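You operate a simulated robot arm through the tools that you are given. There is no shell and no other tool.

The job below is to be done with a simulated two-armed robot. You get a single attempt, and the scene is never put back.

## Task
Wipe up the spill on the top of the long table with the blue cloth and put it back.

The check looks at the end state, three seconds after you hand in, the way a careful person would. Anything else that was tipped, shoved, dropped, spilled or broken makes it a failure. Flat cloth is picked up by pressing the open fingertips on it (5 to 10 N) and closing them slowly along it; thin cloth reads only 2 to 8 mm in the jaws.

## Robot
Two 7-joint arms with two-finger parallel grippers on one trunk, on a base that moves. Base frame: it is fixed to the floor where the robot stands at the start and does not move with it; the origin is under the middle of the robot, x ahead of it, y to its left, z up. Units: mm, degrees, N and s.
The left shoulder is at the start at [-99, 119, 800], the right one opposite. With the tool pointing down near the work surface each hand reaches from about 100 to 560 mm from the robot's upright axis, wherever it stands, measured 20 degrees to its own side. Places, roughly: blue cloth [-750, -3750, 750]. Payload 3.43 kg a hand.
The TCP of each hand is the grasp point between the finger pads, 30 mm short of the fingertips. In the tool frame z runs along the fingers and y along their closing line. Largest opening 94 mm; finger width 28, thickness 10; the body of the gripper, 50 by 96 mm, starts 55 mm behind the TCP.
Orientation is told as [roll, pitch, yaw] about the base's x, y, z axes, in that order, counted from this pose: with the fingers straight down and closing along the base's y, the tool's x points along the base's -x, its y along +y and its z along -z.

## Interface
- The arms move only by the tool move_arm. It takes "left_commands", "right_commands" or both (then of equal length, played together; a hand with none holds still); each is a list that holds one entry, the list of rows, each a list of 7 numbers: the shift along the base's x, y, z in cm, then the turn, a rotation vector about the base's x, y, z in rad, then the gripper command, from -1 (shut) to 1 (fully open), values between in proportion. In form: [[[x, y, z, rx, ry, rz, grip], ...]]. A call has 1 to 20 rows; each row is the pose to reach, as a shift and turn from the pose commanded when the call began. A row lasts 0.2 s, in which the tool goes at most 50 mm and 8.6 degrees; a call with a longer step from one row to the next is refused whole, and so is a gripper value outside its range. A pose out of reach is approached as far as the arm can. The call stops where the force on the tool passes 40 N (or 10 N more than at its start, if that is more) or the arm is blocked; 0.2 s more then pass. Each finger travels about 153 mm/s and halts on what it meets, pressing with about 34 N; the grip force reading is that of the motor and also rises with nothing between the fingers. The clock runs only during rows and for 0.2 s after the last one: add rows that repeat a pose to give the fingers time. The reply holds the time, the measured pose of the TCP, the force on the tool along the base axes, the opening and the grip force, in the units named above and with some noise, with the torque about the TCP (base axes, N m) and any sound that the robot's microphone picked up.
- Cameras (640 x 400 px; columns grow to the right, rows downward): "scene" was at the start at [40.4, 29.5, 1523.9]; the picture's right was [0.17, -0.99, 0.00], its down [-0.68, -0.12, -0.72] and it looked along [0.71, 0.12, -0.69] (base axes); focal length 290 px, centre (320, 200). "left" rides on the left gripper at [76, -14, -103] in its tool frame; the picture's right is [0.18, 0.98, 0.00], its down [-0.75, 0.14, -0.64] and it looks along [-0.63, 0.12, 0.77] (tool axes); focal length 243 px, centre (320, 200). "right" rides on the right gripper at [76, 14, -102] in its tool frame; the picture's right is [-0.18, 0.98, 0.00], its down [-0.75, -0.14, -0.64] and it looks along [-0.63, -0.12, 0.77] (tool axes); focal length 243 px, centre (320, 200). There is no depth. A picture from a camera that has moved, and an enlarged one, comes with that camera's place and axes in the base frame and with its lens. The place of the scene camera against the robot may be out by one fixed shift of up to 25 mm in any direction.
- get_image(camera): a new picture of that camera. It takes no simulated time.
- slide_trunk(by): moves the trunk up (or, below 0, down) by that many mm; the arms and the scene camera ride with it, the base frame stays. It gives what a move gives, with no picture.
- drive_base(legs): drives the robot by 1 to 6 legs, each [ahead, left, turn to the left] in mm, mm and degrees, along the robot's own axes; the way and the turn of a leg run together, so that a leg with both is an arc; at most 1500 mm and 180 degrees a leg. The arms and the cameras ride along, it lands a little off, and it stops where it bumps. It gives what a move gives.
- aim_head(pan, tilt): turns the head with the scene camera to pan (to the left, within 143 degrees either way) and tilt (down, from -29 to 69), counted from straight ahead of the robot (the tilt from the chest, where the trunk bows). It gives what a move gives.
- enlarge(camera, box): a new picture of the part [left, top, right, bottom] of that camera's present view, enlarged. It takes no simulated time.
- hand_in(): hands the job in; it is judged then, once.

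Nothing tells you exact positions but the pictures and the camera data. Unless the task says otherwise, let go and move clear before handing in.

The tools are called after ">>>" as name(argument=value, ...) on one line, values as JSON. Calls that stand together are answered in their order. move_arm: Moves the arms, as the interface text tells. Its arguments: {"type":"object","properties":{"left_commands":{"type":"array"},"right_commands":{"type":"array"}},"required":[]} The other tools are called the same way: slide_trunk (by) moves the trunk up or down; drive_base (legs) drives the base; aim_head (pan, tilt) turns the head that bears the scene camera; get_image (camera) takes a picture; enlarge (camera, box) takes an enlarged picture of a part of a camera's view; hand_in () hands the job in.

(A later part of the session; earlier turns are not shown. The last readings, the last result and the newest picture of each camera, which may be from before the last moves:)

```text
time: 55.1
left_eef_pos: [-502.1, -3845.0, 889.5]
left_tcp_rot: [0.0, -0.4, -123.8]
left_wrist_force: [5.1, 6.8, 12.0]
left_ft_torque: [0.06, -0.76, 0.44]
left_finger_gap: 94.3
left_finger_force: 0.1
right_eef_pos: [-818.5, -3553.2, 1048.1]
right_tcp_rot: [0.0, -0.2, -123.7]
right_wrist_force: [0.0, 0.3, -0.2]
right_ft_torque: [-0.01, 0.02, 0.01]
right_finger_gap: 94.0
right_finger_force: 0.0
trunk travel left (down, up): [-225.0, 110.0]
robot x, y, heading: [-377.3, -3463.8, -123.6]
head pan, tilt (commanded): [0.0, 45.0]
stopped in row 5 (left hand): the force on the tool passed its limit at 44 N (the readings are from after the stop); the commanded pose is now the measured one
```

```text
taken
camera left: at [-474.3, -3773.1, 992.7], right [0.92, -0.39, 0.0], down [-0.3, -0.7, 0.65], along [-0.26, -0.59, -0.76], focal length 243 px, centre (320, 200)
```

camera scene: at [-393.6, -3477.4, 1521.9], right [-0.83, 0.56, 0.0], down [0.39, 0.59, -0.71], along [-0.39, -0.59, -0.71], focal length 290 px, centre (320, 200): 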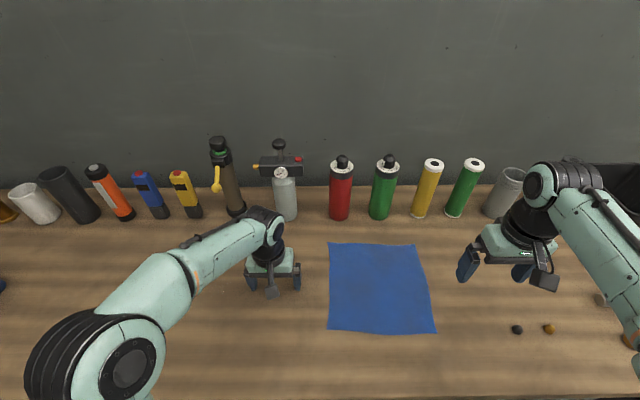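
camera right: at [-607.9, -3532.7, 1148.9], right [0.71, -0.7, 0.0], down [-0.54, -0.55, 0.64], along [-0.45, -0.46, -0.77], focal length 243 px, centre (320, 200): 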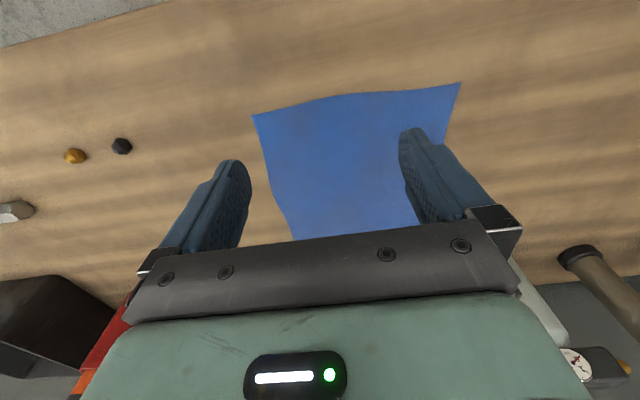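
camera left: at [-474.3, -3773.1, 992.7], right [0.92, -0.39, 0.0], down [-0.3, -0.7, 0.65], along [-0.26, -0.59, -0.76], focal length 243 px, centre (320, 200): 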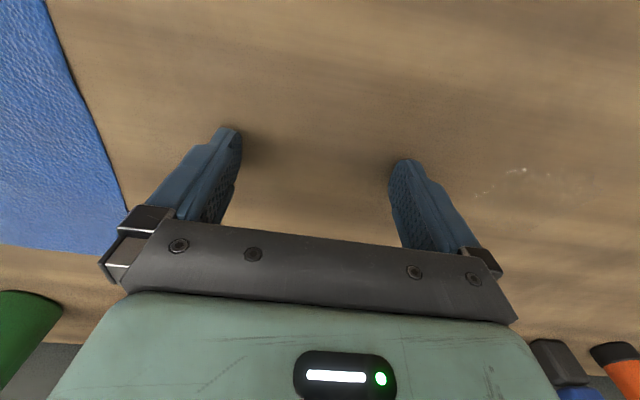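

The table top is at about z = 860 (contact at TCP z ≈ 890). The left wrist camera now shows the puddle closely; I'll enlarge that view to measure its outline.

>>> enlarge(camera="left", box=[420, 130, 640, 268])

>>> enlarge(camera="scene", box=[180, 265, 276, 325])

>>> enlarge(camera="scene", box=[304, 230, 464, 350])

```text
2.90 times, centred on (530, 199) of left
camera zoom: at [-474.3, -3773.1, 992.7], right [0.92, -0.39, 0.0], down [-0.3, -0.7, 0.65], along [-0.26, -0.59, -0.76], focal length 703 px, centre (-289, 203)
```

zoom: 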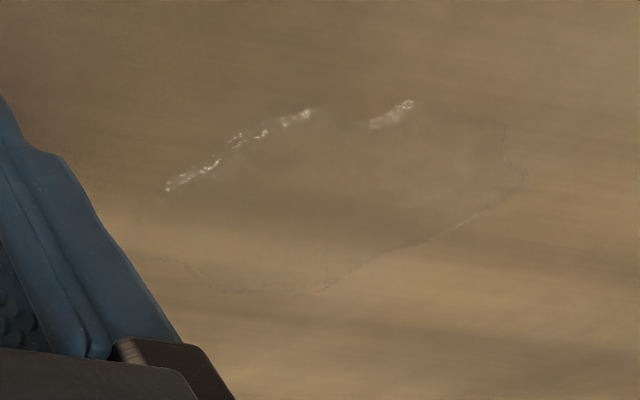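

```text
6.67 times, centred on (228, 295) of scene
camera zoom: at [-393.6, -3477.4, 1521.9], right [-0.83, 0.56, 0.0], down [0.39, 0.59, -0.71], along [-0.39, -0.59, -0.71], focal length 1936 px, centre (933, -433)
```

zoom: 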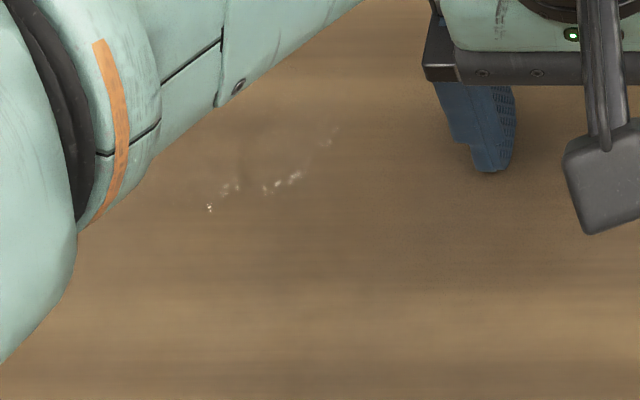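

```text
3.33 times, centred on (384, 290) of scene
camera zoom: at [-393.6, -3477.4, 1521.9], right [-0.83, 0.56, 0.0], down [0.39, 0.59, -0.71], along [-0.39, -0.59, -0.71], focal length 968 px, centre (107, -100)
```

zoom: 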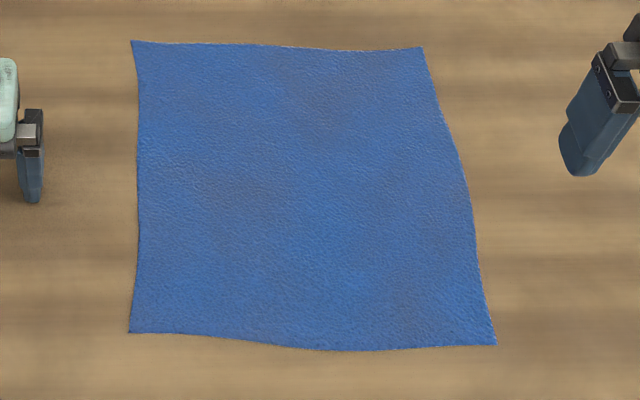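

The puddle spans about 80 × 62 mm centred near [-381, -3935]; the cloth's corners are near [-683,-3882], [-881,-3741], [-741,-3543], [-543,-3685]. I'll lift the left hand and bring it, open, over the cloth just inside its left edge, hovering a few mm above.

>>> move_arm(left_commands=[[[0, 0, 1.5, 0, 0, 0, 1], [0, 0, 3.0, 0, 0, 0, 1], [-4.0, 2.5, 3.0, 0, 0, 0, 1], [-8.0, 5.0, 3.0, 0, 0, 0, 1], [-12.0, 7.4, 3.0, 0, 0, 0, 1], [-16.1, 9.9, 3.0, 0, 0, 0, 1], [-16.1, 9.9, 2.0, 0, 0, 0, 1], [-16.1, 9.9, 1.4, 0, 0, 0, 1], [-16.1, 9.9, 1.0, 0, 0, 0, 1], [-16.1, 9.9, 1.0, 0, 0, 0, 1]]])

>>> get_image(camera="left")

>>> get_image(camera="scene")

```text
time: 57.3
left_eef_pos: [-664.8, -3746.5, 899.4]
left_tcp_rot: [-0.1, -0.5, -123.7]
left_wrist_force: [-1.1, 0.7, -0.1]
left_ft_torque: [0.04, 0.02, 0.06]
left_finger_gap: 93.8
left_finger_force: 0.2
right_eef_pos: [-818.7, -3554.3, 1047.6]
right_tcp_rot: [0.0, 0.1, -123.8]
right_wrist_force: [0.7, -0.4, 0.0]
right_ft_torque: [0.04, 0.01, -0.01]
right_finger_gap: 94.0
right_finger_force: 0.0
trunk travel left (down, up): [-225.0, 110.0]
robot x, y, heading: [-377.1, -3463.6, -124.1]
head pan, tilt (commanded): [0.0, 45.0]
```

```text
taken
camera left: at [-636.0, -3675.1, 1001.4], right [0.92, -0.39, 0.0], down [-0.3, -0.7, 0.65], along [-0.26, -0.6, -0.76], focal length 243 px, centre (320, 200)
```

left: 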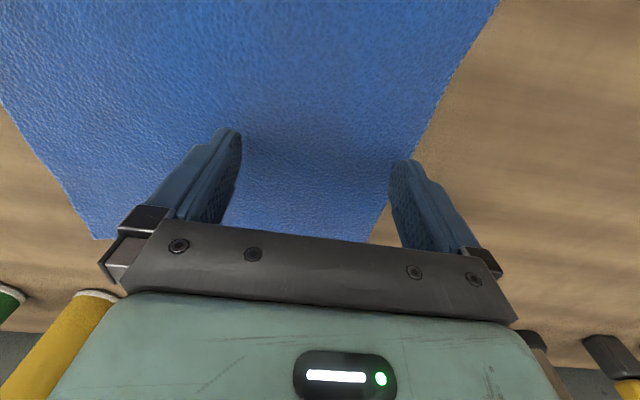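

```text
taken
camera scene: at [-394.2, -3478.5, 1521.9], right [-0.83, 0.56, 0.0], down [0.39, 0.59, -0.71], along [-0.39, -0.59, -0.71], focal length 290 px, centre (320, 200)
```

scene: 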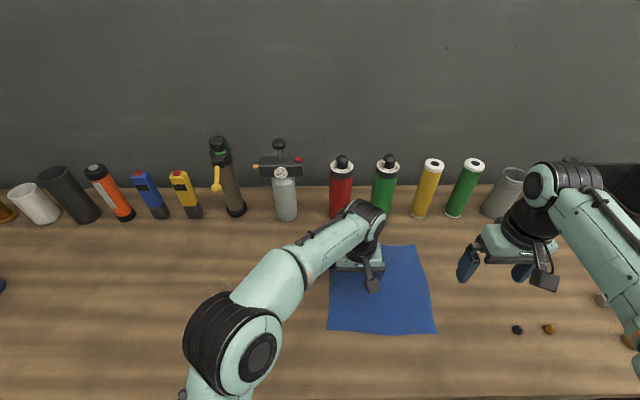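

My left finger sits right at the cloth's left edge, so I'll shift about 18 mm to the right and then press down gently in small steps while reading the force.

>>> move_arm(left_commands=[[[-1.5, 1.0, 0, 0, 0, 0, 1], [-1.5, 1.0, -0.4, 0, 0, 0, 1], [-1.5, 1.0, -0.6, 0, 0, 0, 1], [-1.5, 1.0, -0.7, 0, 0, 0, 1], [-1.5, 1.0, -0.8, 0, 0, 0, 1], [-1.5, 1.0, -0.8, 0, 0, 0, 1]]])

```text
time: 58.7
left_eef_pos: [-680.4, -3737.7, 891.2]
left_tcp_rot: [0.0, -0.6, -123.8]
left_wrist_force: [-1.2, -0.2, 8.3]
left_ft_torque: [-0.19, -0.29, -0.02]
left_finger_gap: 93.6
left_finger_force: 0.1
right_eef_pos: [-817.9, -3553.2, 1048.2]
right_tcp_rot: [-0.1, 0.0, -123.8]
right_wrist_force: [0.3, 0.4, -0.4]
right_ft_torque: [0.04, -0.02, -0.01]
right_finger_gap: 94.1
right_finger_force: 0.1
trunk travel left (down, up): [-225.0, 110.0]
robot x, y, heading: [-376.1, -3464.0, -123.9]
head pan, tilt (commanded): [0.0, 45.0]
```

Pressing with 8.3 N on the cloth; now I close the fingers slowly along it.

>>> move_arm(left_commands=[[[0, 0, 0, 0, 0, 0, 0.88], [0, 0, 0, 0, 0, 0, 0.76], [0, 0, 0, 0, 0, 0, 0.64], [0, 0, 0, 0, 0, 0, 0.52], [0, 0, 0, 0, 0, 0, 0.4], [0, 0, 0, 0, 0, 0, 0.28], [0, 0, 0, 0, 0, 0, 0.16], [0, 0, 0, 0, 0, 0, 0.04], [0, 0, 0, 0, 0, 0, -0.08], [0, 0, 0, 0, 0, 0, -0.2], [0, 0, 0, 0, 0, 0, -0.32], [0, 0, 0, 0, 0, 0, -0.44], [0, 0, 0, 0, 0, 0, -0.56], [0, 0, 0, 0, 0, 0, -0.68], [0, 0, 0, 0, 0, 0, -0.8], [0, 0, 0, 0, 0, 0, -0.9], [0, 0, 0, 0, 0, 0, -1.0], [0, 0, 0, 0, 0, 0, -1.0], [0, 0, 0, 0, 0, 0, -1.0]]])

>>> get_image(camera="left")

>>> enlarge(camera="scene", box=[304, 200, 464, 350])

```text
time: 62.7
left_eef_pos: [-679.4, -3737.0, 890.7]
left_tcp_rot: [-0.1, -0.6, -123.9]
left_wrist_force: [-0.9, 0.5, 19.6]
left_ft_torque: [0.16, -0.08, 0.03]
left_finger_gap: 2.3
left_finger_force: 33.8
right_eef_pos: [-817.9, -3553.6, 1048.7]
right_tcp_rot: [0.1, -0.1, -123.8]
right_wrist_force: [-0.6, 0.1, -0.3]
right_ft_torque: [-0.01, 0.01, 0.0]
right_finger_gap: 94.3
right_finger_force: 0.0
trunk travel left (down, up): [-225.0, 110.0]
robot x, y, heading: [-375.8, -3462.0, -123.6]
head pan, tilt (commanded): [0.0, 45.0]
```

```text
taken
camera left: at [-650.4, -3665.1, 993.5], right [0.92, -0.39, 0.0], down [-0.3, -0.7, 0.65], along [-0.26, -0.6, -0.76], focal length 243 px, centre (320, 200)
```

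left: 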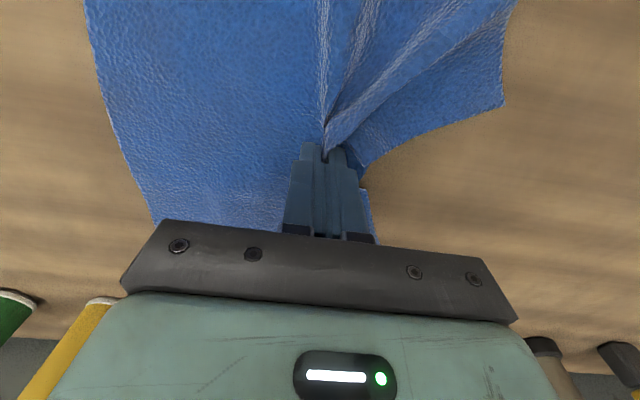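

```text
2.67 times, centred on (384, 275) of scene
camera zoom: at [-393.3, -3477.7, 1522.0], right [-0.83, 0.56, 0.0], down [0.39, 0.59, -0.71], along [-0.39, -0.59, -0.71], focal length 775 px, centre (149, 0)
```

zoom: 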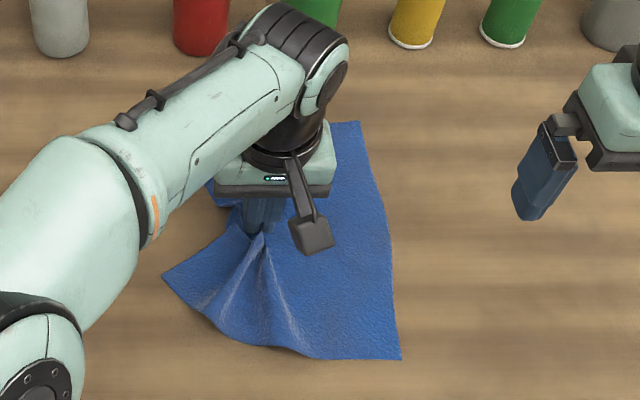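

The cloth is pinched (2.3 mm in the jaws) near its left edge. Now I ease the pressure by about 1.5 mm and drag it flat along the table to the left until just short of the puddle.

>>> move_arm(left_commands=[[[0, 0, 0.15, 0, 0, 0, -1], [2.08, -1.39, 0.15, 0, 0, 0, -1], [4.16, -2.78, 0.15, 0, 0, 0, -1], [6.23, -4.17, 0.15, 0, 0, 0, -1], [8.31, -5.56, 0.15, 0, 0, 0, -1], [10.39, -6.95, 0.15, 0, 0, 0, -1], [12.47, -8.34, 0.15, 0, 0, 0, -1], [14.54, -9.74, 0.15, 0, 0, 0, -1], [16.62, -11.13, 0.15, 0, 0, 0, -1], [18.7, -12.52, 0.15, 0, 0, 0, -1], [18.7, -12.52, 0.15, 0, 0, 0, -1]]])

>>> get_image(camera="scene")

>>> get_image(camera="left")

```text
time: 65.1
left_eef_pos: [-493.7, -3861.7, 890.4]
left_tcp_rot: [-0.2, -0.5, -123.8]
left_wrist_force: [0.5, 0.0, 0.9]
left_ft_torque: [-0.02, 0.01, 0.01]
left_finger_gap: 2.2
left_finger_force: 33.6
right_eef_pos: [-818.2, -3554.5, 1048.4]
right_tcp_rot: [-0.1, 0.0, -123.8]
right_wrist_force: [0.3, 0.1, 0.5]
right_ft_torque: [0.02, -0.01, -0.01]
right_finger_gap: 93.8
right_finger_force: 0.0
trunk travel left (down, up): [-225.0, 110.0]
robot x, y, heading: [-374.3, -3463.9, -123.6]
head pan, tilt (commanded): [0.0, 45.0]
```

```text
taken
camera scene: at [-394.4, -3478.4, 1521.9], right [-0.83, 0.56, 0.0], down [0.39, 0.59, -0.71], along [-0.39, -0.59, -0.71], focal length 290 px, centre (320, 200)
```

scene: 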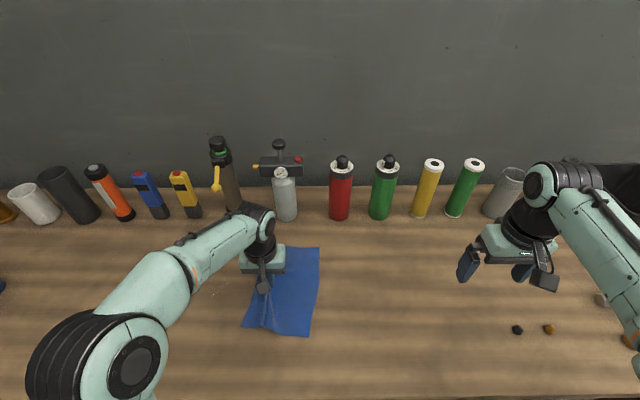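

```text
taken
camera left: at [-464.9, -3790.6, 994.0], right [0.92, -0.39, 0.0], down [-0.3, -0.7, 0.65], along [-0.26, -0.6, -0.76], focal length 243 px, centre (320, 200)
```

left: 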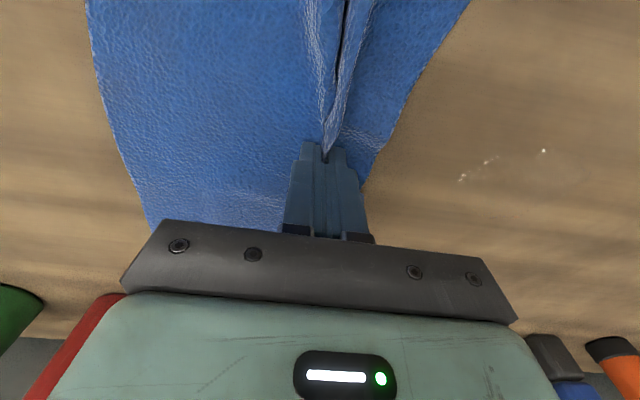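

The cloth follows flat behind the fingers and the puddle is just ahead on the left. Now I press down about 2 mm and wipe leftward across the puddle.

>>> move_arm(left_commands=[[[2.08, -1.39, -0.1, 0, 0, 0, -1], [4.16, -2.78, -0.2, 0, 0, 0, -1], [5.82, -3.89, -0.2, 0, 0, 0, -1], [7.48, -5.01, -0.2, 0, 0, 0, -1], [9.14, -6.12, -0.2, 0, 0, 0, -1], [10.8, -7.23, -0.2, 0, 0, 0, -1], [12.47, -8.34, -0.2, 0, 0, 0, -1], [14.13, -9.46, -0.2, 0, 0, 0, -1], [15.8, -10.57, -0.2, 0, 0, 0, -1], [17.04, -11.4, -0.2, 0, 0, 0, -1], [17.04, -11.4, -0.2, 0, 0, 0, -1]]])

>>> get_image(camera="scene")

>>> get_image(camera="left")

```text
time: 67.5
left_eef_pos: [-323.1, -3976.1, 891.5]
left_tcp_rot: [0.0, -0.4, -123.7]
left_wrist_force: [-4.3, 3.1, 14.3]
left_ft_torque: [0.23, 0.1, 0.04]
left_finger_gap: 2.3
left_finger_force: 33.7
right_eef_pos: [-819.3, -3552.4, 1048.2]
right_tcp_rot: [0.0, -0.1, -123.8]
right_wrist_force: [0.4, -0.2, -0.4]
right_ft_torque: [0.01, 0.01, 0.03]
right_finger_gap: 94.1
right_finger_force: 0.1
trunk travel left (down, up): [-225.0, 110.0]
robot x, y, heading: [-376.7, -3461.2, -123.8]
head pan, tilt (commanded): [0.0, 45.0]
```

```text
taken
camera scene: at [-394.9, -3476.9, 1521.9], right [-0.83, 0.56, 0.0], down [0.39, 0.59, -0.71], along [-0.39, -0.59, -0.71], focal length 290 px, centre (320, 200)
```

scene: 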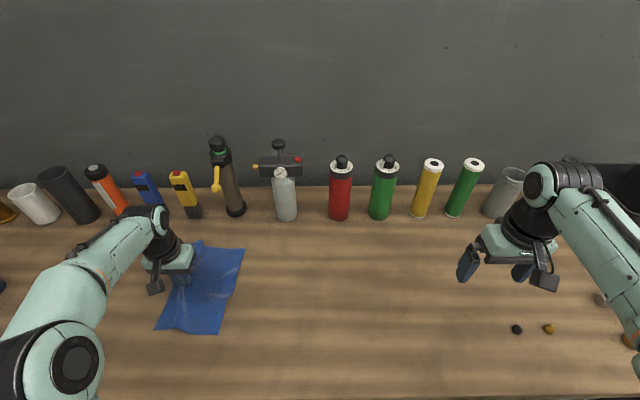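

```text
taken
camera left: at [-294.1, -3903.3, 993.6], right [0.92, -0.39, 0.0], down [-0.3, -0.7, 0.65], along [-0.26, -0.6, -0.76], focal length 243 px, centre (320, 200)
```

left: 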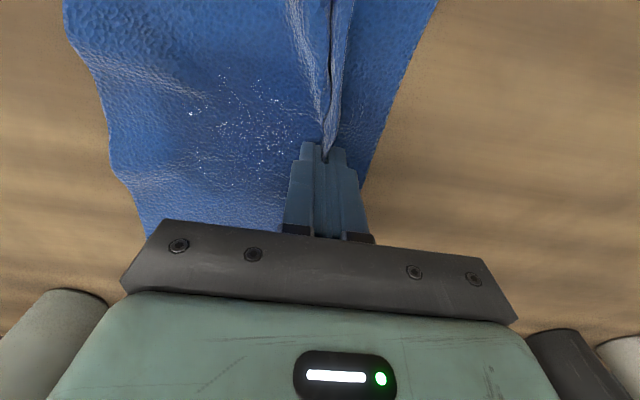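

The cloth now lies across the puddle, with wet glints showing on it. I'll zoom in to see whether it has soaked in or the liquid just lies beneath.

>>> enlarge(camera="left", box=[100, 30, 420, 230])

>>> enlarge(camera="scene", box=[136, 230, 264, 350])

```text
2.00 times, centred on (260, 130) of left
camera zoom: at [-294.1, -3903.3, 993.6], right [0.92, -0.39, 0.0], down [-0.3, -0.7, 0.65], along [-0.26, -0.6, -0.76], focal length 485 px, centre (440, 340)
```

zoom: 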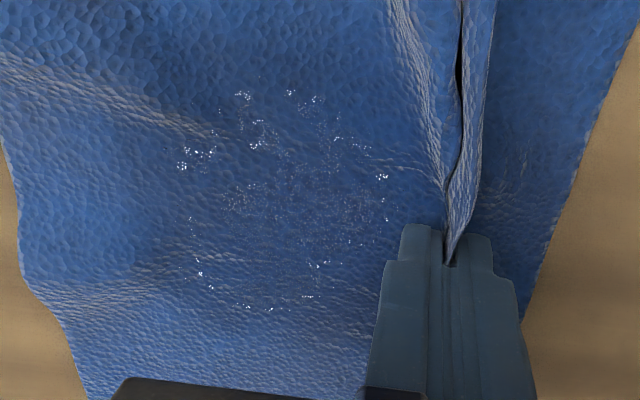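

```text
3.33 times, centred on (200, 290) of scene
camera zoom: at [-394.9, -3476.9, 1521.9], right [-0.83, 0.56, 0.0], down [0.39, 0.59, -0.71], along [-0.39, -0.59, -0.71], focal length 968 px, centre (720, -100)
```

zoom: 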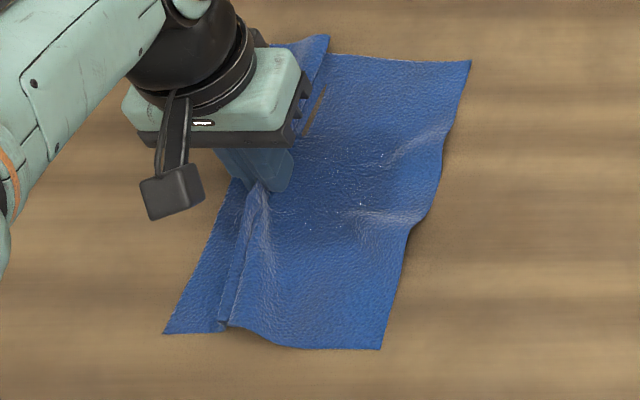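

The liquid still pokes through the resting cloth, so a single pass didn't clear it. I'll lift the cloth to see how the puddle looks now.

>>> move_arm(left_commands=[[[0, 0, 1, 0, 0, 0, -1], [0, 0, 3, 0, 0, 0, -1], [0, 0, 6, 0, 0, 0, -1], [0, 0, 9, 0, 0, 0, -1], [0, 0, 12, 0, 0, 0, -1], [0, 0, 15, 0, 0, 0, -1], [0, 0, 18, 0, 0, 0, -1], [0, 0, 20, 0, 0, 0, -1], [0, 0, 20, 0, 0, 0, -1], [0, 0, 20, 0, 0, 0, -1], [0, 0, 20, 0, 0, 0, -1]]])

>>> get_image(camera="scene")

>>> enlarge(camera="scene", box=[150, 250, 310, 350])

>>> get_image(camera="left")

```text
time: 69.9
left_eef_pos: [-321.7, -3976.4, 1090.9]
left_tcp_rot: [0.0, -0.5, -123.8]
left_wrist_force: [-0.9, -0.9, 0.1]
left_ft_torque: [0.01, -0.02, 0.02]
left_finger_gap: 2.3
left_finger_force: 33.7
right_eef_pos: [-817.9, -3555.0, 1047.5]
right_tcp_rot: [0.0, 0.1, -123.7]
right_wrist_force: [-0.3, 0.2, 0.2]
right_ft_torque: [0.04, 0.03, 0.03]
right_finger_gap: 94.1
right_finger_force: 0.0
trunk travel left (down, up): [-225.0, 110.0]
robot x, y, heading: [-375.7, -3464.7, -123.6]
head pan, tilt (commanded): [0.0, 45.0]
```

```text
taken
camera scene: at [-394.1, -3478.6, 1521.9], right [-0.83, 0.56, 0.0], down [0.39, 0.59, -0.71], along [-0.39, -0.59, -0.71], focal length 290 px, centre (320, 200)
```

scene: 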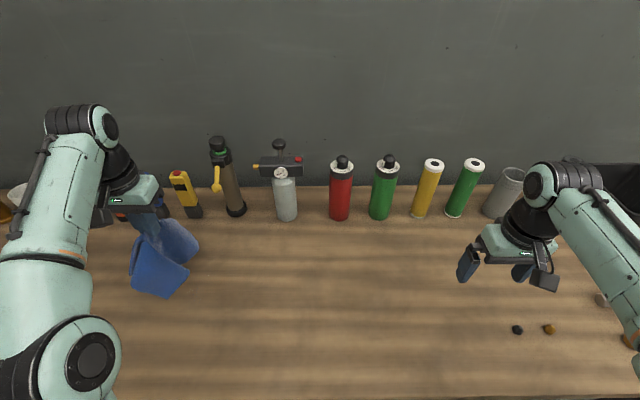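

```text
4.00 times, centred on (230, 300) of scene
camera zoom: at [-394.1, -3478.6, 1521.9], right [-0.83, 0.56, 0.0], down [0.39, 0.59, -0.71], along [-0.39, -0.59, -0.71], focal length 1162 px, centre (680, -200)
```

zoom: 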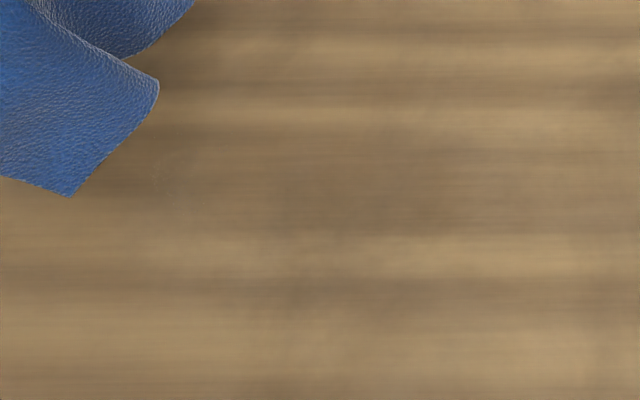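

```text
taken
camera left: at [-292.7, -3904.2, 1192.8], right [0.92, -0.39, 0.0], down [-0.3, -0.7, 0.65], along [-0.26, -0.6, -0.76], focal length 243 px, centre (320, 200)
```

left: 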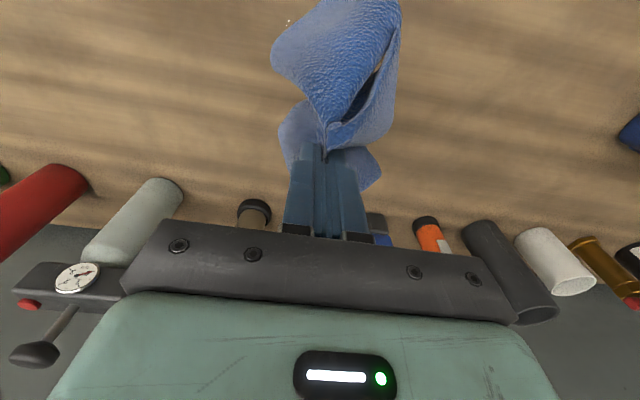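

The hanging cloth partly hides the spot and a small glint remains in the wrist view; I'll enlarge both views there.

>>> enlarge(camera="left", box=[180, 0, 420, 150])

>>> enlarge(camera="scene", box=[170, 255, 266, 315])

```text
2.67 times, centred on (300, 75) of left
camera zoom: at [-292.7, -3904.2, 1192.8], right [0.92, -0.39, 0.0], down [-0.3, -0.7, 0.65], along [-0.26, -0.6, -0.76], focal length 647 px, centre (373, 533)
```

zoom: 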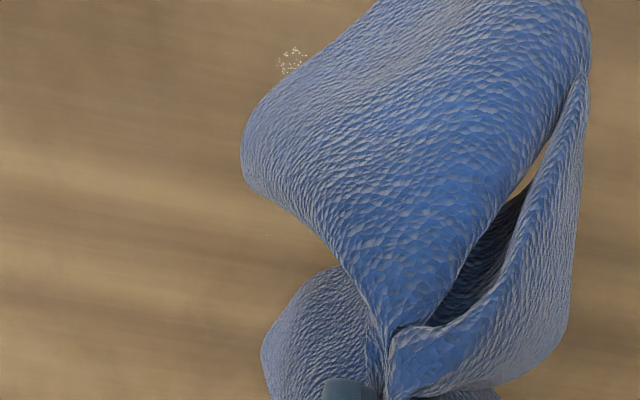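

```text
6.67 times, centred on (218, 285) of scene
camera zoom: at [-394.1, -3478.6, 1521.9], right [-0.83, 0.56, 0.0], down [0.39, 0.59, -0.71], along [-0.39, -0.59, -0.71], focal length 1936 px, centre (1000, -367)
```

zoom: 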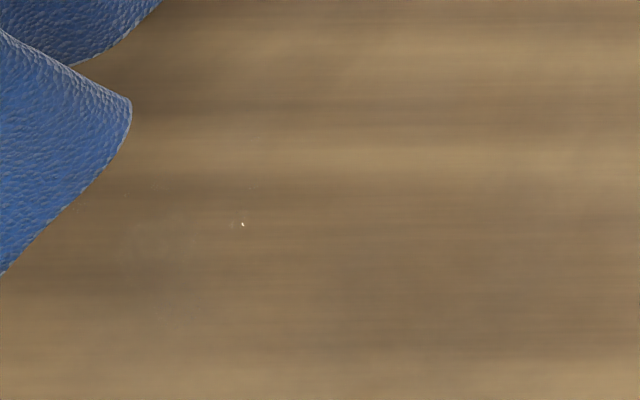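

Most of the puddle seems gone, but a few glints remain near its near-left side. I'll raise the cloth and swing it right to get an unobstructed look.

>>> move_arm(left_commands=[[[0, 0, 3, 0, 0, 0, -1], [0, 0, 5, 0, 0, 0, -1], [-3.3, 2.2, 5, 0, 0, 0, -1], [-6.6, 4.4, 5, 0, 0, 0, -1], [-10.0, 6.7, 5, 0, 0, 0, -1], [-13.3, 8.9, 5, 0, 0, 0, -1], [-16.6, 11.1, 5, 0, 0, 0, -1], [-18.3, 12.2, 5, 0, 0, 0, -1], [-18.3, 12.2, 5, 0, 0, 0, -1], [-18.3, 12.2, 5, 0, 0, 0, -1]]])

>>> get_image(camera="scene")

>>> enlarge(camera="scene", box=[150, 255, 246, 315])

>>> get_image(camera="left")

```text
time: 72.1
left_eef_pos: [-505.4, -3856.2, 1139.8]
left_tcp_rot: [-0.1, -0.6, -123.6]
left_wrist_force: [0.4, 0.1, -0.3]
left_ft_torque: [0.01, -0.02, -0.02]
left_finger_gap: 2.8
left_finger_force: 33.5
left hand out of reach, approached as far as the arm can: row 1, 2, 3
right_eef_pos: [-819.8, -3554.2, 1047.5]
right_tcp_rot: [-0.1, 0.0, -123.7]
right_wrist_force: [-0.7, -0.3, 1.2]
right_ft_torque: [0.01, -0.03, 0.01]
right_finger_gap: 94.0
right_finger_force: 0.1
trunk travel left (down, up): [-225.0, 110.0]
robot x, y, heading: [-374.3, -3465.2, -124.0]
head pan, tilt (commanded): [0.0, 45.0]
```

```text
taken
camera scene: at [-394.3, -3478.5, 1521.9], right [-0.83, 0.56, 0.0], down [0.39, 0.59, -0.71], along [-0.39, -0.59, -0.71], focal length 290 px, centre (320, 200)
```

scene: 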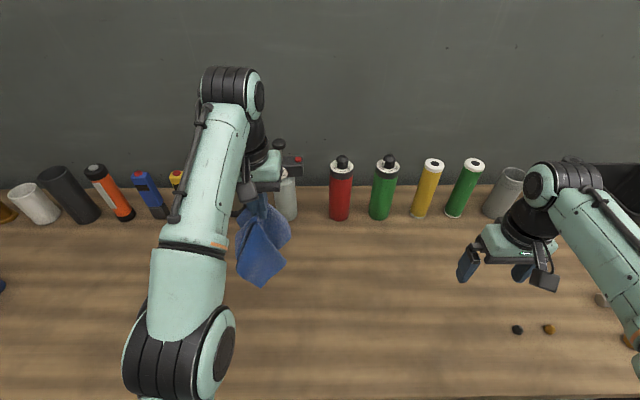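

```text
6.67 times, centred on (198, 285) of scene
camera zoom: at [-394.3, -3478.5, 1521.9], right [-0.83, 0.56, 0.0], down [0.39, 0.59, -0.71], along [-0.39, -0.59, -0.71], focal length 1936 px, centre (1133, -367)
```

zoom: 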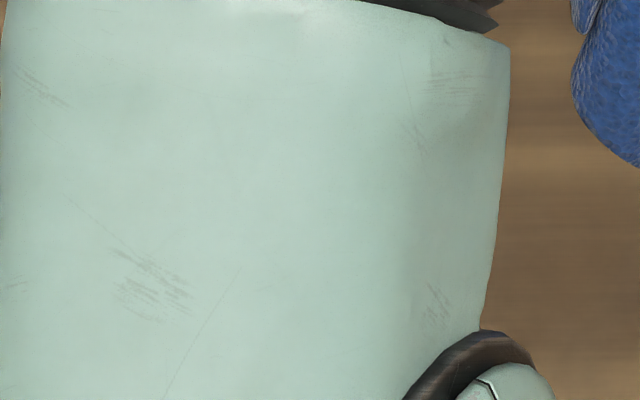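

```text
taken
camera left: at [-476.1, -3783.2, 1242.3], right [0.92, -0.39, 0.0], down [-0.3, -0.7, 0.65], along [-0.26, -0.6, -0.76], focal length 243 px, centre (320, 200)
```

left: 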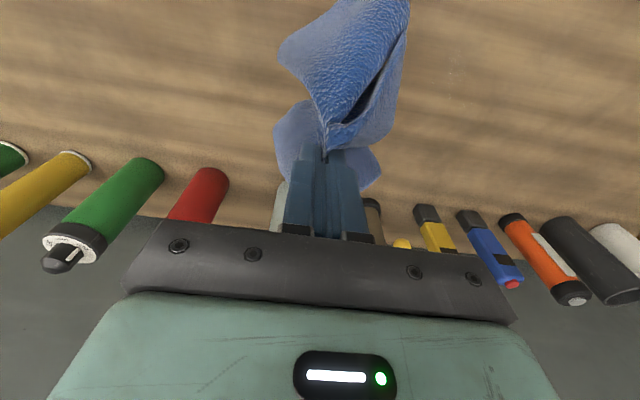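

The forearm hides the spot in the scene view, but the wrist camera should see it around pixel (419, 88); I enlarge there.

>>> enlarge(camera="left", box=[390, 20, 550, 120])

```text
4.00 times, centred on (470, 70) of left
camera zoom: at [-476.1, -3783.2, 1242.3], right [0.92, -0.39, 0.0], down [-0.3, -0.7, 0.65], along [-0.26, -0.6, -0.76], focal length 970 px, centre (-280, 720)
```

zoom: 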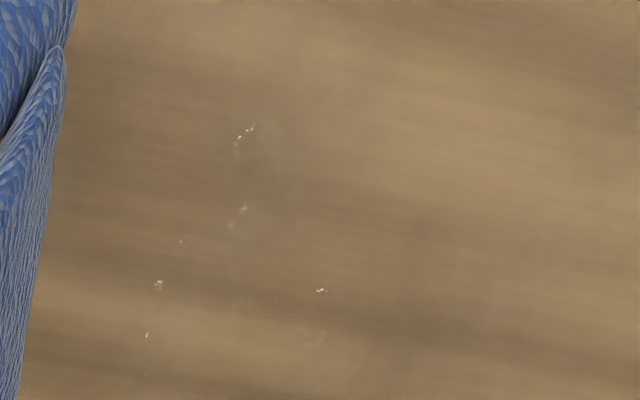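

The wipe broke the puddle up: small residues remain over roughly fwd 350–420, left 265–345 mm of my axis. I'll lay the cloth down again with it trailing to the right and wipe leftwards through the near part of that area.

>>> move_arm(left_commands=[[[-2.49, 3.47, -1.5, 0, 0, 0, -1], [-4.98, 6.94, -3, 0, 0, 0, -1], [-7.56, 8.67, -5, 0, 0, 0, -1], [-3.82, 6.16, -6, 0, 0, 0, -1], [-0.24, 3.77, -7.8, 0, 0, 0, -1], [3.08, 1.55, -10.4, 0, 0, 0, -1], [5.74, -0.23, -13.8, 0, 0, 0, -1], [7.57, -1.46, -17.8, 0, 0, 0, -1], [8.65, -2.18, -22, 0, 0, 0, -1], [9.07, -2.46, -24.4, 0, 0, 0, -1], [9.9, -3.01, -24.9, 0, 0, 0, -1], [11.97, -4.41, -24.9, 0, 0, 0, -1], [14.05, -5.8, -24.9, 0, 0, 0, -1], [16.13, -7.19, -24.9, 0, 0, 0, -1], [18.21, -8.58, -24.9, 0, 0, 0, -1], [20.28, -9.97, -24.9, 0, 0, 0, -1], [22.36, -11.36, -24.9, 0, 0, 0, -1], [24.02, -12.47, -24.9, 0, 0, 0, -1], [24.02, -12.47, -24.9, 0, 0, 0, -1]]])

>>> get_image(camera="scene")

>>> enlarge(camera="scene", box=[116, 230, 276, 330])

>>> get_image(camera="left")

```text
time: 76.1
left_eef_pos: [-265.5, -3979.0, 891.7]
left_tcp_rot: [-0.1, -0.5, -123.6]
left_wrist_force: [-4.2, 2.5, 17.6]
left_ft_torque: [0.0, 0.07, 0.02]
left_finger_gap: 2.4
left_finger_force: 33.4
right_eef_pos: [-820.0, -3552.9, 1048.8]
right_tcp_rot: [0.2, -0.2, -123.7]
right_wrist_force: [0.5, -1.2, 0.4]
right_ft_torque: [-0.02, 0.02, 0.02]
right_finger_gap: 94.0
right_finger_force: 0.1
trunk travel left (down, up): [-225.0, 110.0]
robot x, y, heading: [-376.1, -3462.5, -123.7]
head pan, tilt (commanded): [0.0, 45.0]
```

```text
taken
camera scene: at [-395.0, -3476.7, 1522.0], right [-0.83, 0.56, 0.0], down [0.39, 0.59, -0.71], along [-0.39, -0.59, -0.71], focal length 290 px, centre (320, 200)
```

scene: 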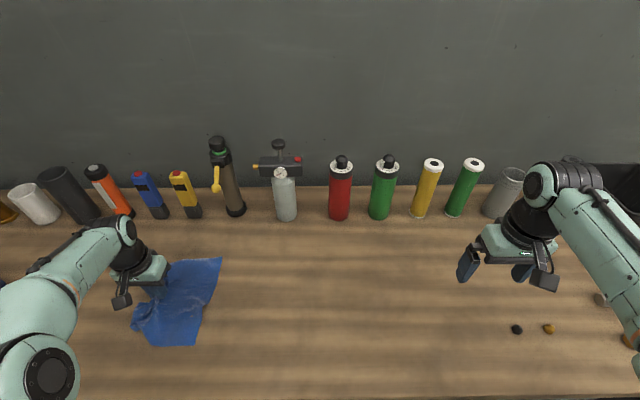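

```text
4.00 times, centred on (196, 280) of scene
camera zoom: at [-395.0, -3476.7, 1522.0], right [-0.83, 0.56, 0.0], down [0.39, 0.59, -0.71], along [-0.39, -0.59, -0.71], focal length 1162 px, centre (816, -120)
```

zoom: 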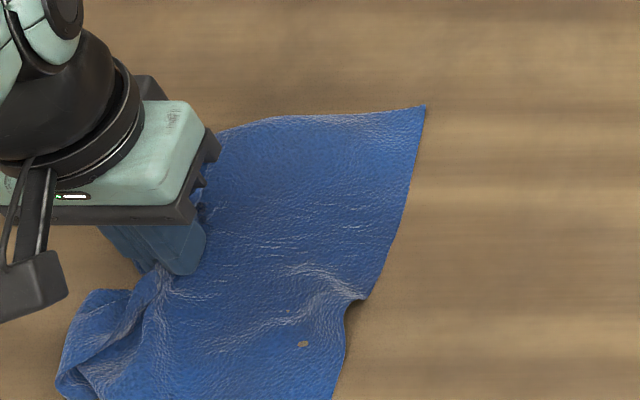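

```text
taken
camera left: at [-236.6, -3906.8, 994.5], right [0.92, -0.39, 0.0], down [-0.3, -0.7, 0.65], along [-0.26, -0.6, -0.76], focal length 243 px, centre (320, 200)
```

left: 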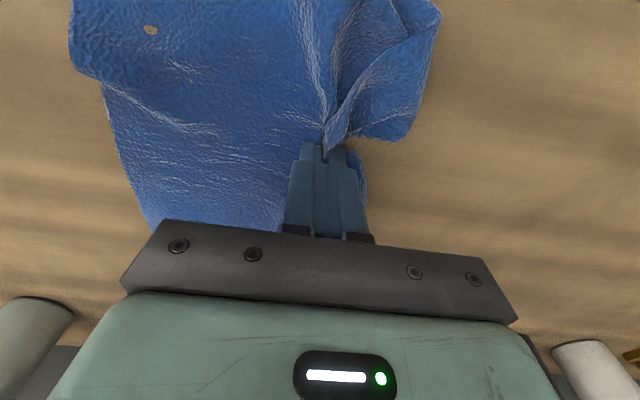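

The second pass went through cleanly at about 17 N. I'll lift the cloth clear to the right and look at what is left on the table.

>>> move_arm(left_commands=[[[0, 0, 3, 0, 0, 0, -1], [-1.66, 1.11, 6.5, 0, 0, 0, -1], [-4.16, 2.78, 10, 0, 0, 0, -1], [-6.65, 4.45, 13.5, 0, 0, 0, -1], [-9.14, 6.12, 17, 0, 0, 0, -1], [-11.63, 7.79, 20, 0, 0, 0, -1], [-14.54, 9.74, 23, 0, 0, 0, -1], [-17.87, 11.96, 25, 0, 0, 0, -1], [-21.61, 14.46, 25, 0, 0, 0, -1], [-25.35, 16.97, 25, 0, 0, 0, -1], [-25.35, 16.97, 25, 0, 0, 0, -1], [-25.35, 16.97, 25, 0, 0, 0, -1]]])

>>> get_image(camera="scene")

>>> enlarge(camera="scene", box=[126, 250, 254, 330])

>>> get_image(camera="left")

>>> enlarge(camera="left", box=[400, 20, 640, 170])

```text
time: 78.7
left_eef_pos: [-517.6, -3810.1, 1141.2]
left_tcp_rot: [0.0, -0.5, -123.8]
left_wrist_force: [0.0, 0.0, -0.6]
left_ft_torque: [0.02, -0.01, -0.03]
left_finger_gap: 2.6
left_finger_force: 33.8
right_eef_pos: [-819.7, -3553.8, 1049.6]
right_tcp_rot: [0.0, 0.0, -123.8]
right_wrist_force: [-0.4, 0.2, 0.0]
right_ft_torque: [0.01, 0.01, 0.01]
right_finger_gap: 94.0
right_finger_force: 0.0
trunk travel left (down, up): [-225.0, 110.0]
robot x, y, heading: [-375.3, -3463.8, -123.8]
head pan, tilt (commanded): [0.0, 45.0]
```

```text
taken
camera scene: at [-394.5, -3478.4, 1521.9], right [-0.83, 0.56, 0.0], down [0.39, 0.59, -0.71], along [-0.39, -0.59, -0.71], focal length 290 px, centre (320, 200)
```

scene: 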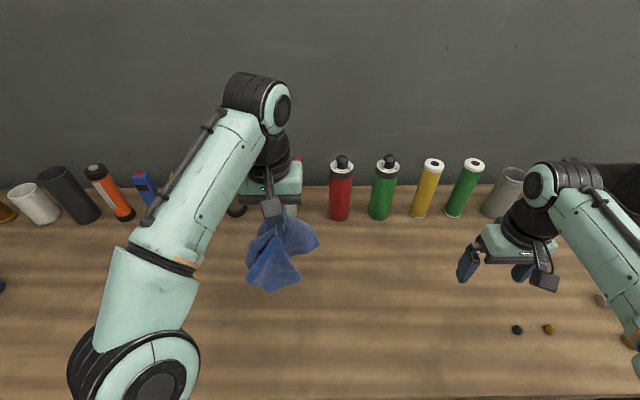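

```text
5.00 times, centred on (190, 290) of scene
camera zoom: at [-394.5, -3478.4, 1521.9], right [-0.83, 0.56, 0.0], down [0.39, 0.59, -0.71], along [-0.39, -0.59, -0.71], focal length 1452 px, centre (970, -250)
```

zoom: 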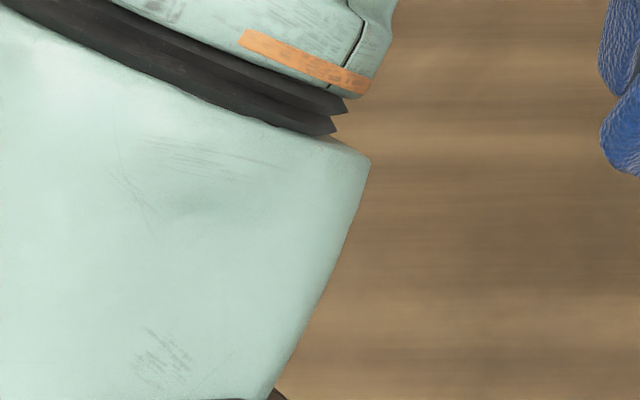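

```text
taken
camera left: at [-489.4, -3738.4, 1243.9], right [0.92, -0.39, 0.0], down [-0.3, -0.7, 0.65], along [-0.26, -0.6, -0.76], focal length 243 px, centre (320, 200)
```

left: 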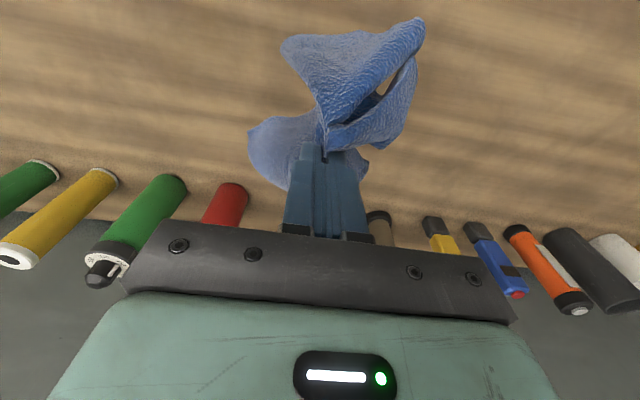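

```text
2.67 times, centred on (520, 95) of left
camera zoom: at [-489.4, -3738.4, 1243.9], right [0.92, -0.39, 0.0], down [-0.3, -0.7, 0.65], along [-0.26, -0.6, -0.76], focal length 647 px, centre (-213, 480)
```

zoom: 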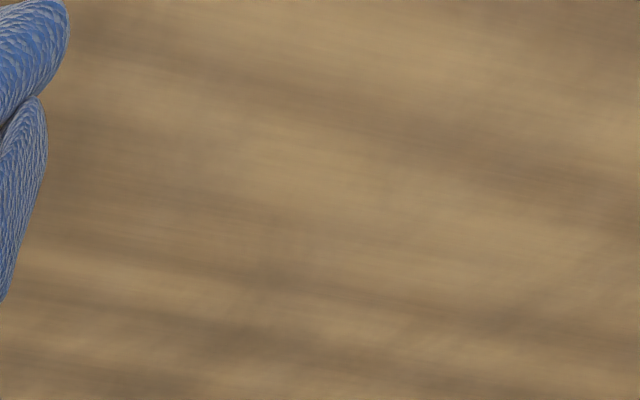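

No glints in this view. I'll zoom further over the spill's place and its surroundings to be sure.

>>> enlarge(camera="left", box=[404, 60, 500, 120])

>>> enlarge(camera="left", box=[420, 100, 532, 170])

>>> enlarge(camera="left", box=[490, 60, 602, 130])

```text
6.67 times, centred on (452, 90) of left
camera zoom: at [-489.4, -3738.4, 1243.9], right [0.92, -0.39, 0.0], down [-0.3, -0.7, 0.65], along [-0.26, -0.6, -0.76], focal length 1618 px, centre (-560, 933)
```

zoom: 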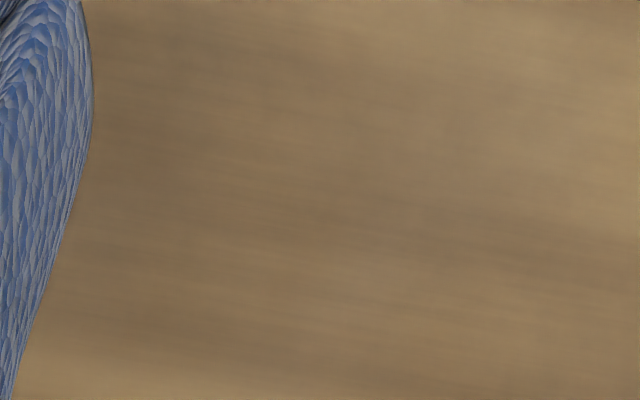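

```text
5.71 times, centred on (476, 135) of left
camera zoom: at [-489.4, -3738.4, 1243.9], right [0.92, -0.39, 0.0], down [-0.3, -0.7, 0.65], along [-0.26, -0.6, -0.76], focal length 1386 px, centre (-571, 571)
```

zoom: 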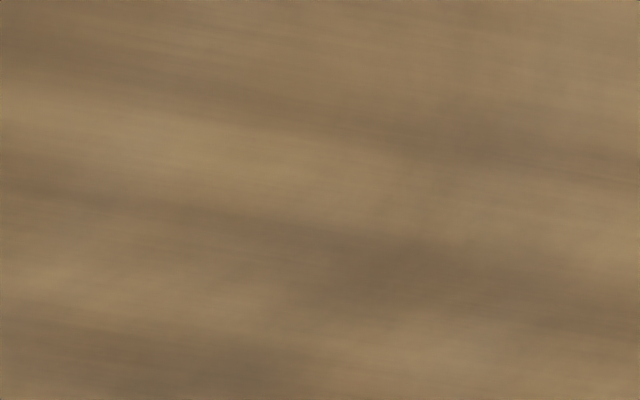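

```text
5.71 times, centred on (546, 95) of left
camera zoom: at [-489.4, -3738.4, 1243.9], right [0.92, -0.39, 0.0], down [-0.3, -0.7, 0.65], along [-0.26, -0.6, -0.76], focal length 1386 px, centre (-971, 800)
```

zoom: 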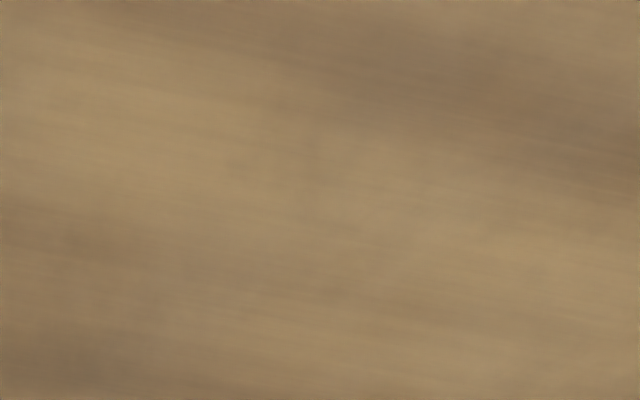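

The spot looks clean from here, but for certainty I'll make one more pass through the far half of the area, with the cloth laid down the same way.

>>> move_arm(left_commands=[[[-4.02, 0.29, -2, 0, 0, 0, -1], [-7.21, 0.01, -4, 0, 0, 0, -1], [-8.62, 0.6, -5, 0, 0, 0, -1], [-4.89, -1.9, -6, 0, 0, 0, -1], [-1.31, -4.3, -7.8, 0, 0, 0, -1], [2.01, -6.52, -10.4, 0, 0, 0, -1], [4.67, -8.3, -13.8, 0, 0, 0, -1], [6.5, -9.53, -17.8, 0, 0, 0, -1], [7.58, -10.25, -22, 0, 0, 0, -1], [8.0, -10.53, -24.4, 0, 0, 0, -1], [8.83, -11.08, -24.9, 0, 0, 0, -1], [10.9, -12.47, -24.9, 0, 0, 0, -1], [12.98, -13.86, -24.9, 0, 0, 0, -1], [15.06, -15.26, -24.9, 0, 0, 0, -1], [17.14, -16.65, -24.9, 0, 0, 0, -1], [19.21, -18.04, -24.9, 0, 0, 0, -1], [21.29, -19.43, -24.9, 0, 0, 0, -1], [22.54, -20.26, -24.9, 0, 0, 0, -1], [22.54, -20.26, -24.9, 0, 0, 0, -1]]])

>>> get_image(camera="scene")

>>> enlarge(camera="scene", box=[116, 230, 276, 330])

>>> get_image(camera="left")

```text
time: 82.7
left_eef_pos: [-294.3, -4011.0, 893.4]
left_tcp_rot: [-0.1, -0.8, -123.8]
left_wrist_force: [-7.6, 5.0, 25.1]
left_ft_torque: [0.18, 0.23, -0.01]
left_finger_gap: 2.2
left_finger_force: 33.5
right_eef_pos: [-819.7, -3551.4, 1048.2]
right_tcp_rot: [0.2, -0.2, -123.8]
right_wrist_force: [0.1, -0.8, 1.2]
right_ft_torque: [0.01, 0.01, -0.03]
right_finger_gap: 94.2
right_finger_force: 0.0
trunk travel left (down, up): [-225.0, 110.0]
robot x, y, heading: [-375.2, -3464.7, -123.7]
head pan, tilt (commanded): [0.0, 45.0]
```

```text
taken
camera scene: at [-395.5, -3475.9, 1522.0], right [-0.83, 0.56, 0.0], down [0.39, 0.59, -0.71], along [-0.39, -0.59, -0.71], focal length 290 px, centre (320, 200)
```

scene: 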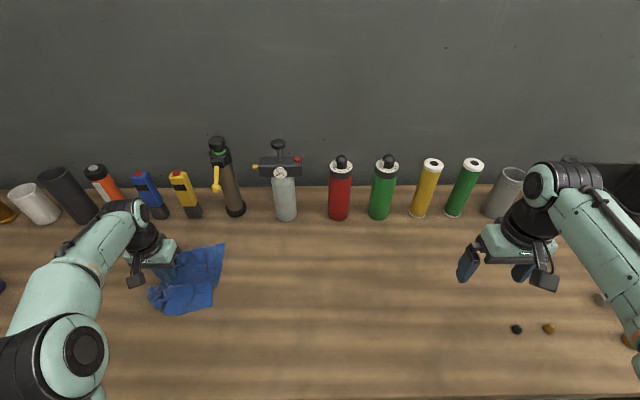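

```text
4.00 times, centred on (196, 280) of scene
camera zoom: at [-395.5, -3475.9, 1522.0], right [-0.83, 0.56, 0.0], down [0.39, 0.59, -0.71], along [-0.39, -0.59, -0.71], focal length 1162 px, centre (816, -120)
```

zoom: 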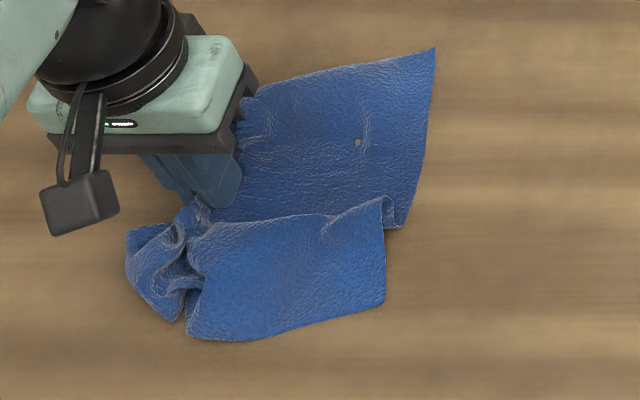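

```text
taken
camera left: at [-266.0, -3938.6, 994.9], right [0.92, -0.39, 0.0], down [-0.3, -0.7, 0.65], along [-0.26, -0.6, -0.76], focal length 243 px, centre (320, 200)
```

left: 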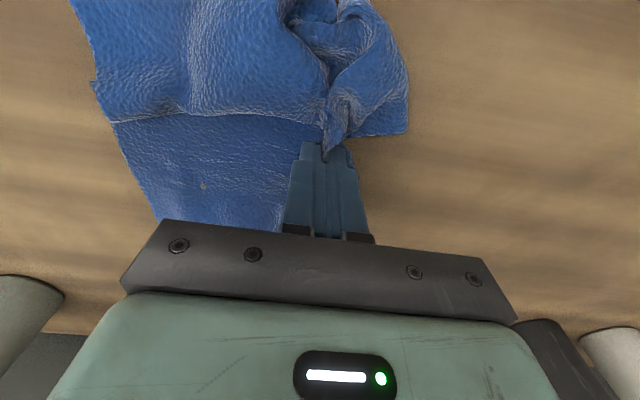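

A tiny wood-coloured spot shows on the cloth; I'll zoom in to see what it is, and whether any liquid remains around.

>>> enlarge(camera="scene", box=[192, 255, 224, 275])

>>> enlarge(camera="left", box=[170, 155, 250, 205])

```text
16.00 times, centred on (208, 265) of scene
camera zoom: at [-395.5, -3475.9, 1522.0], right [-0.83, 0.56, 0.0], down [0.39, 0.59, -0.71], along [-0.39, -0.59, -0.71], focal length 4647 px, centre (2112, -840)
```

zoom: 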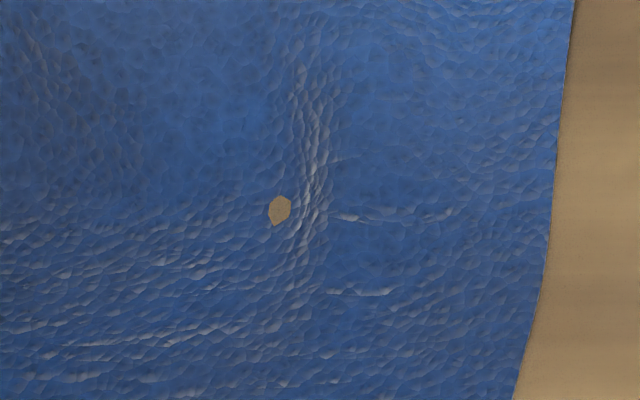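

```text
8.00 times, centred on (210, 180) of left
camera zoom: at [-266.0, -3938.6, 994.9], right [0.92, -0.39, 0.0], down [-0.3, -0.7, 0.65], along [-0.26, -0.6, -0.76], focal length 1941 px, centre (1200, 360)
```

zoom: 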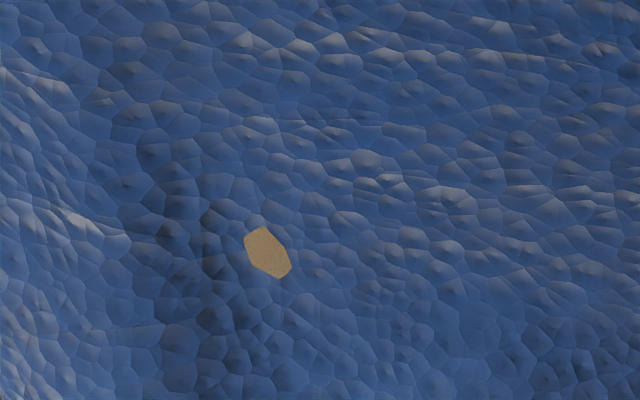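

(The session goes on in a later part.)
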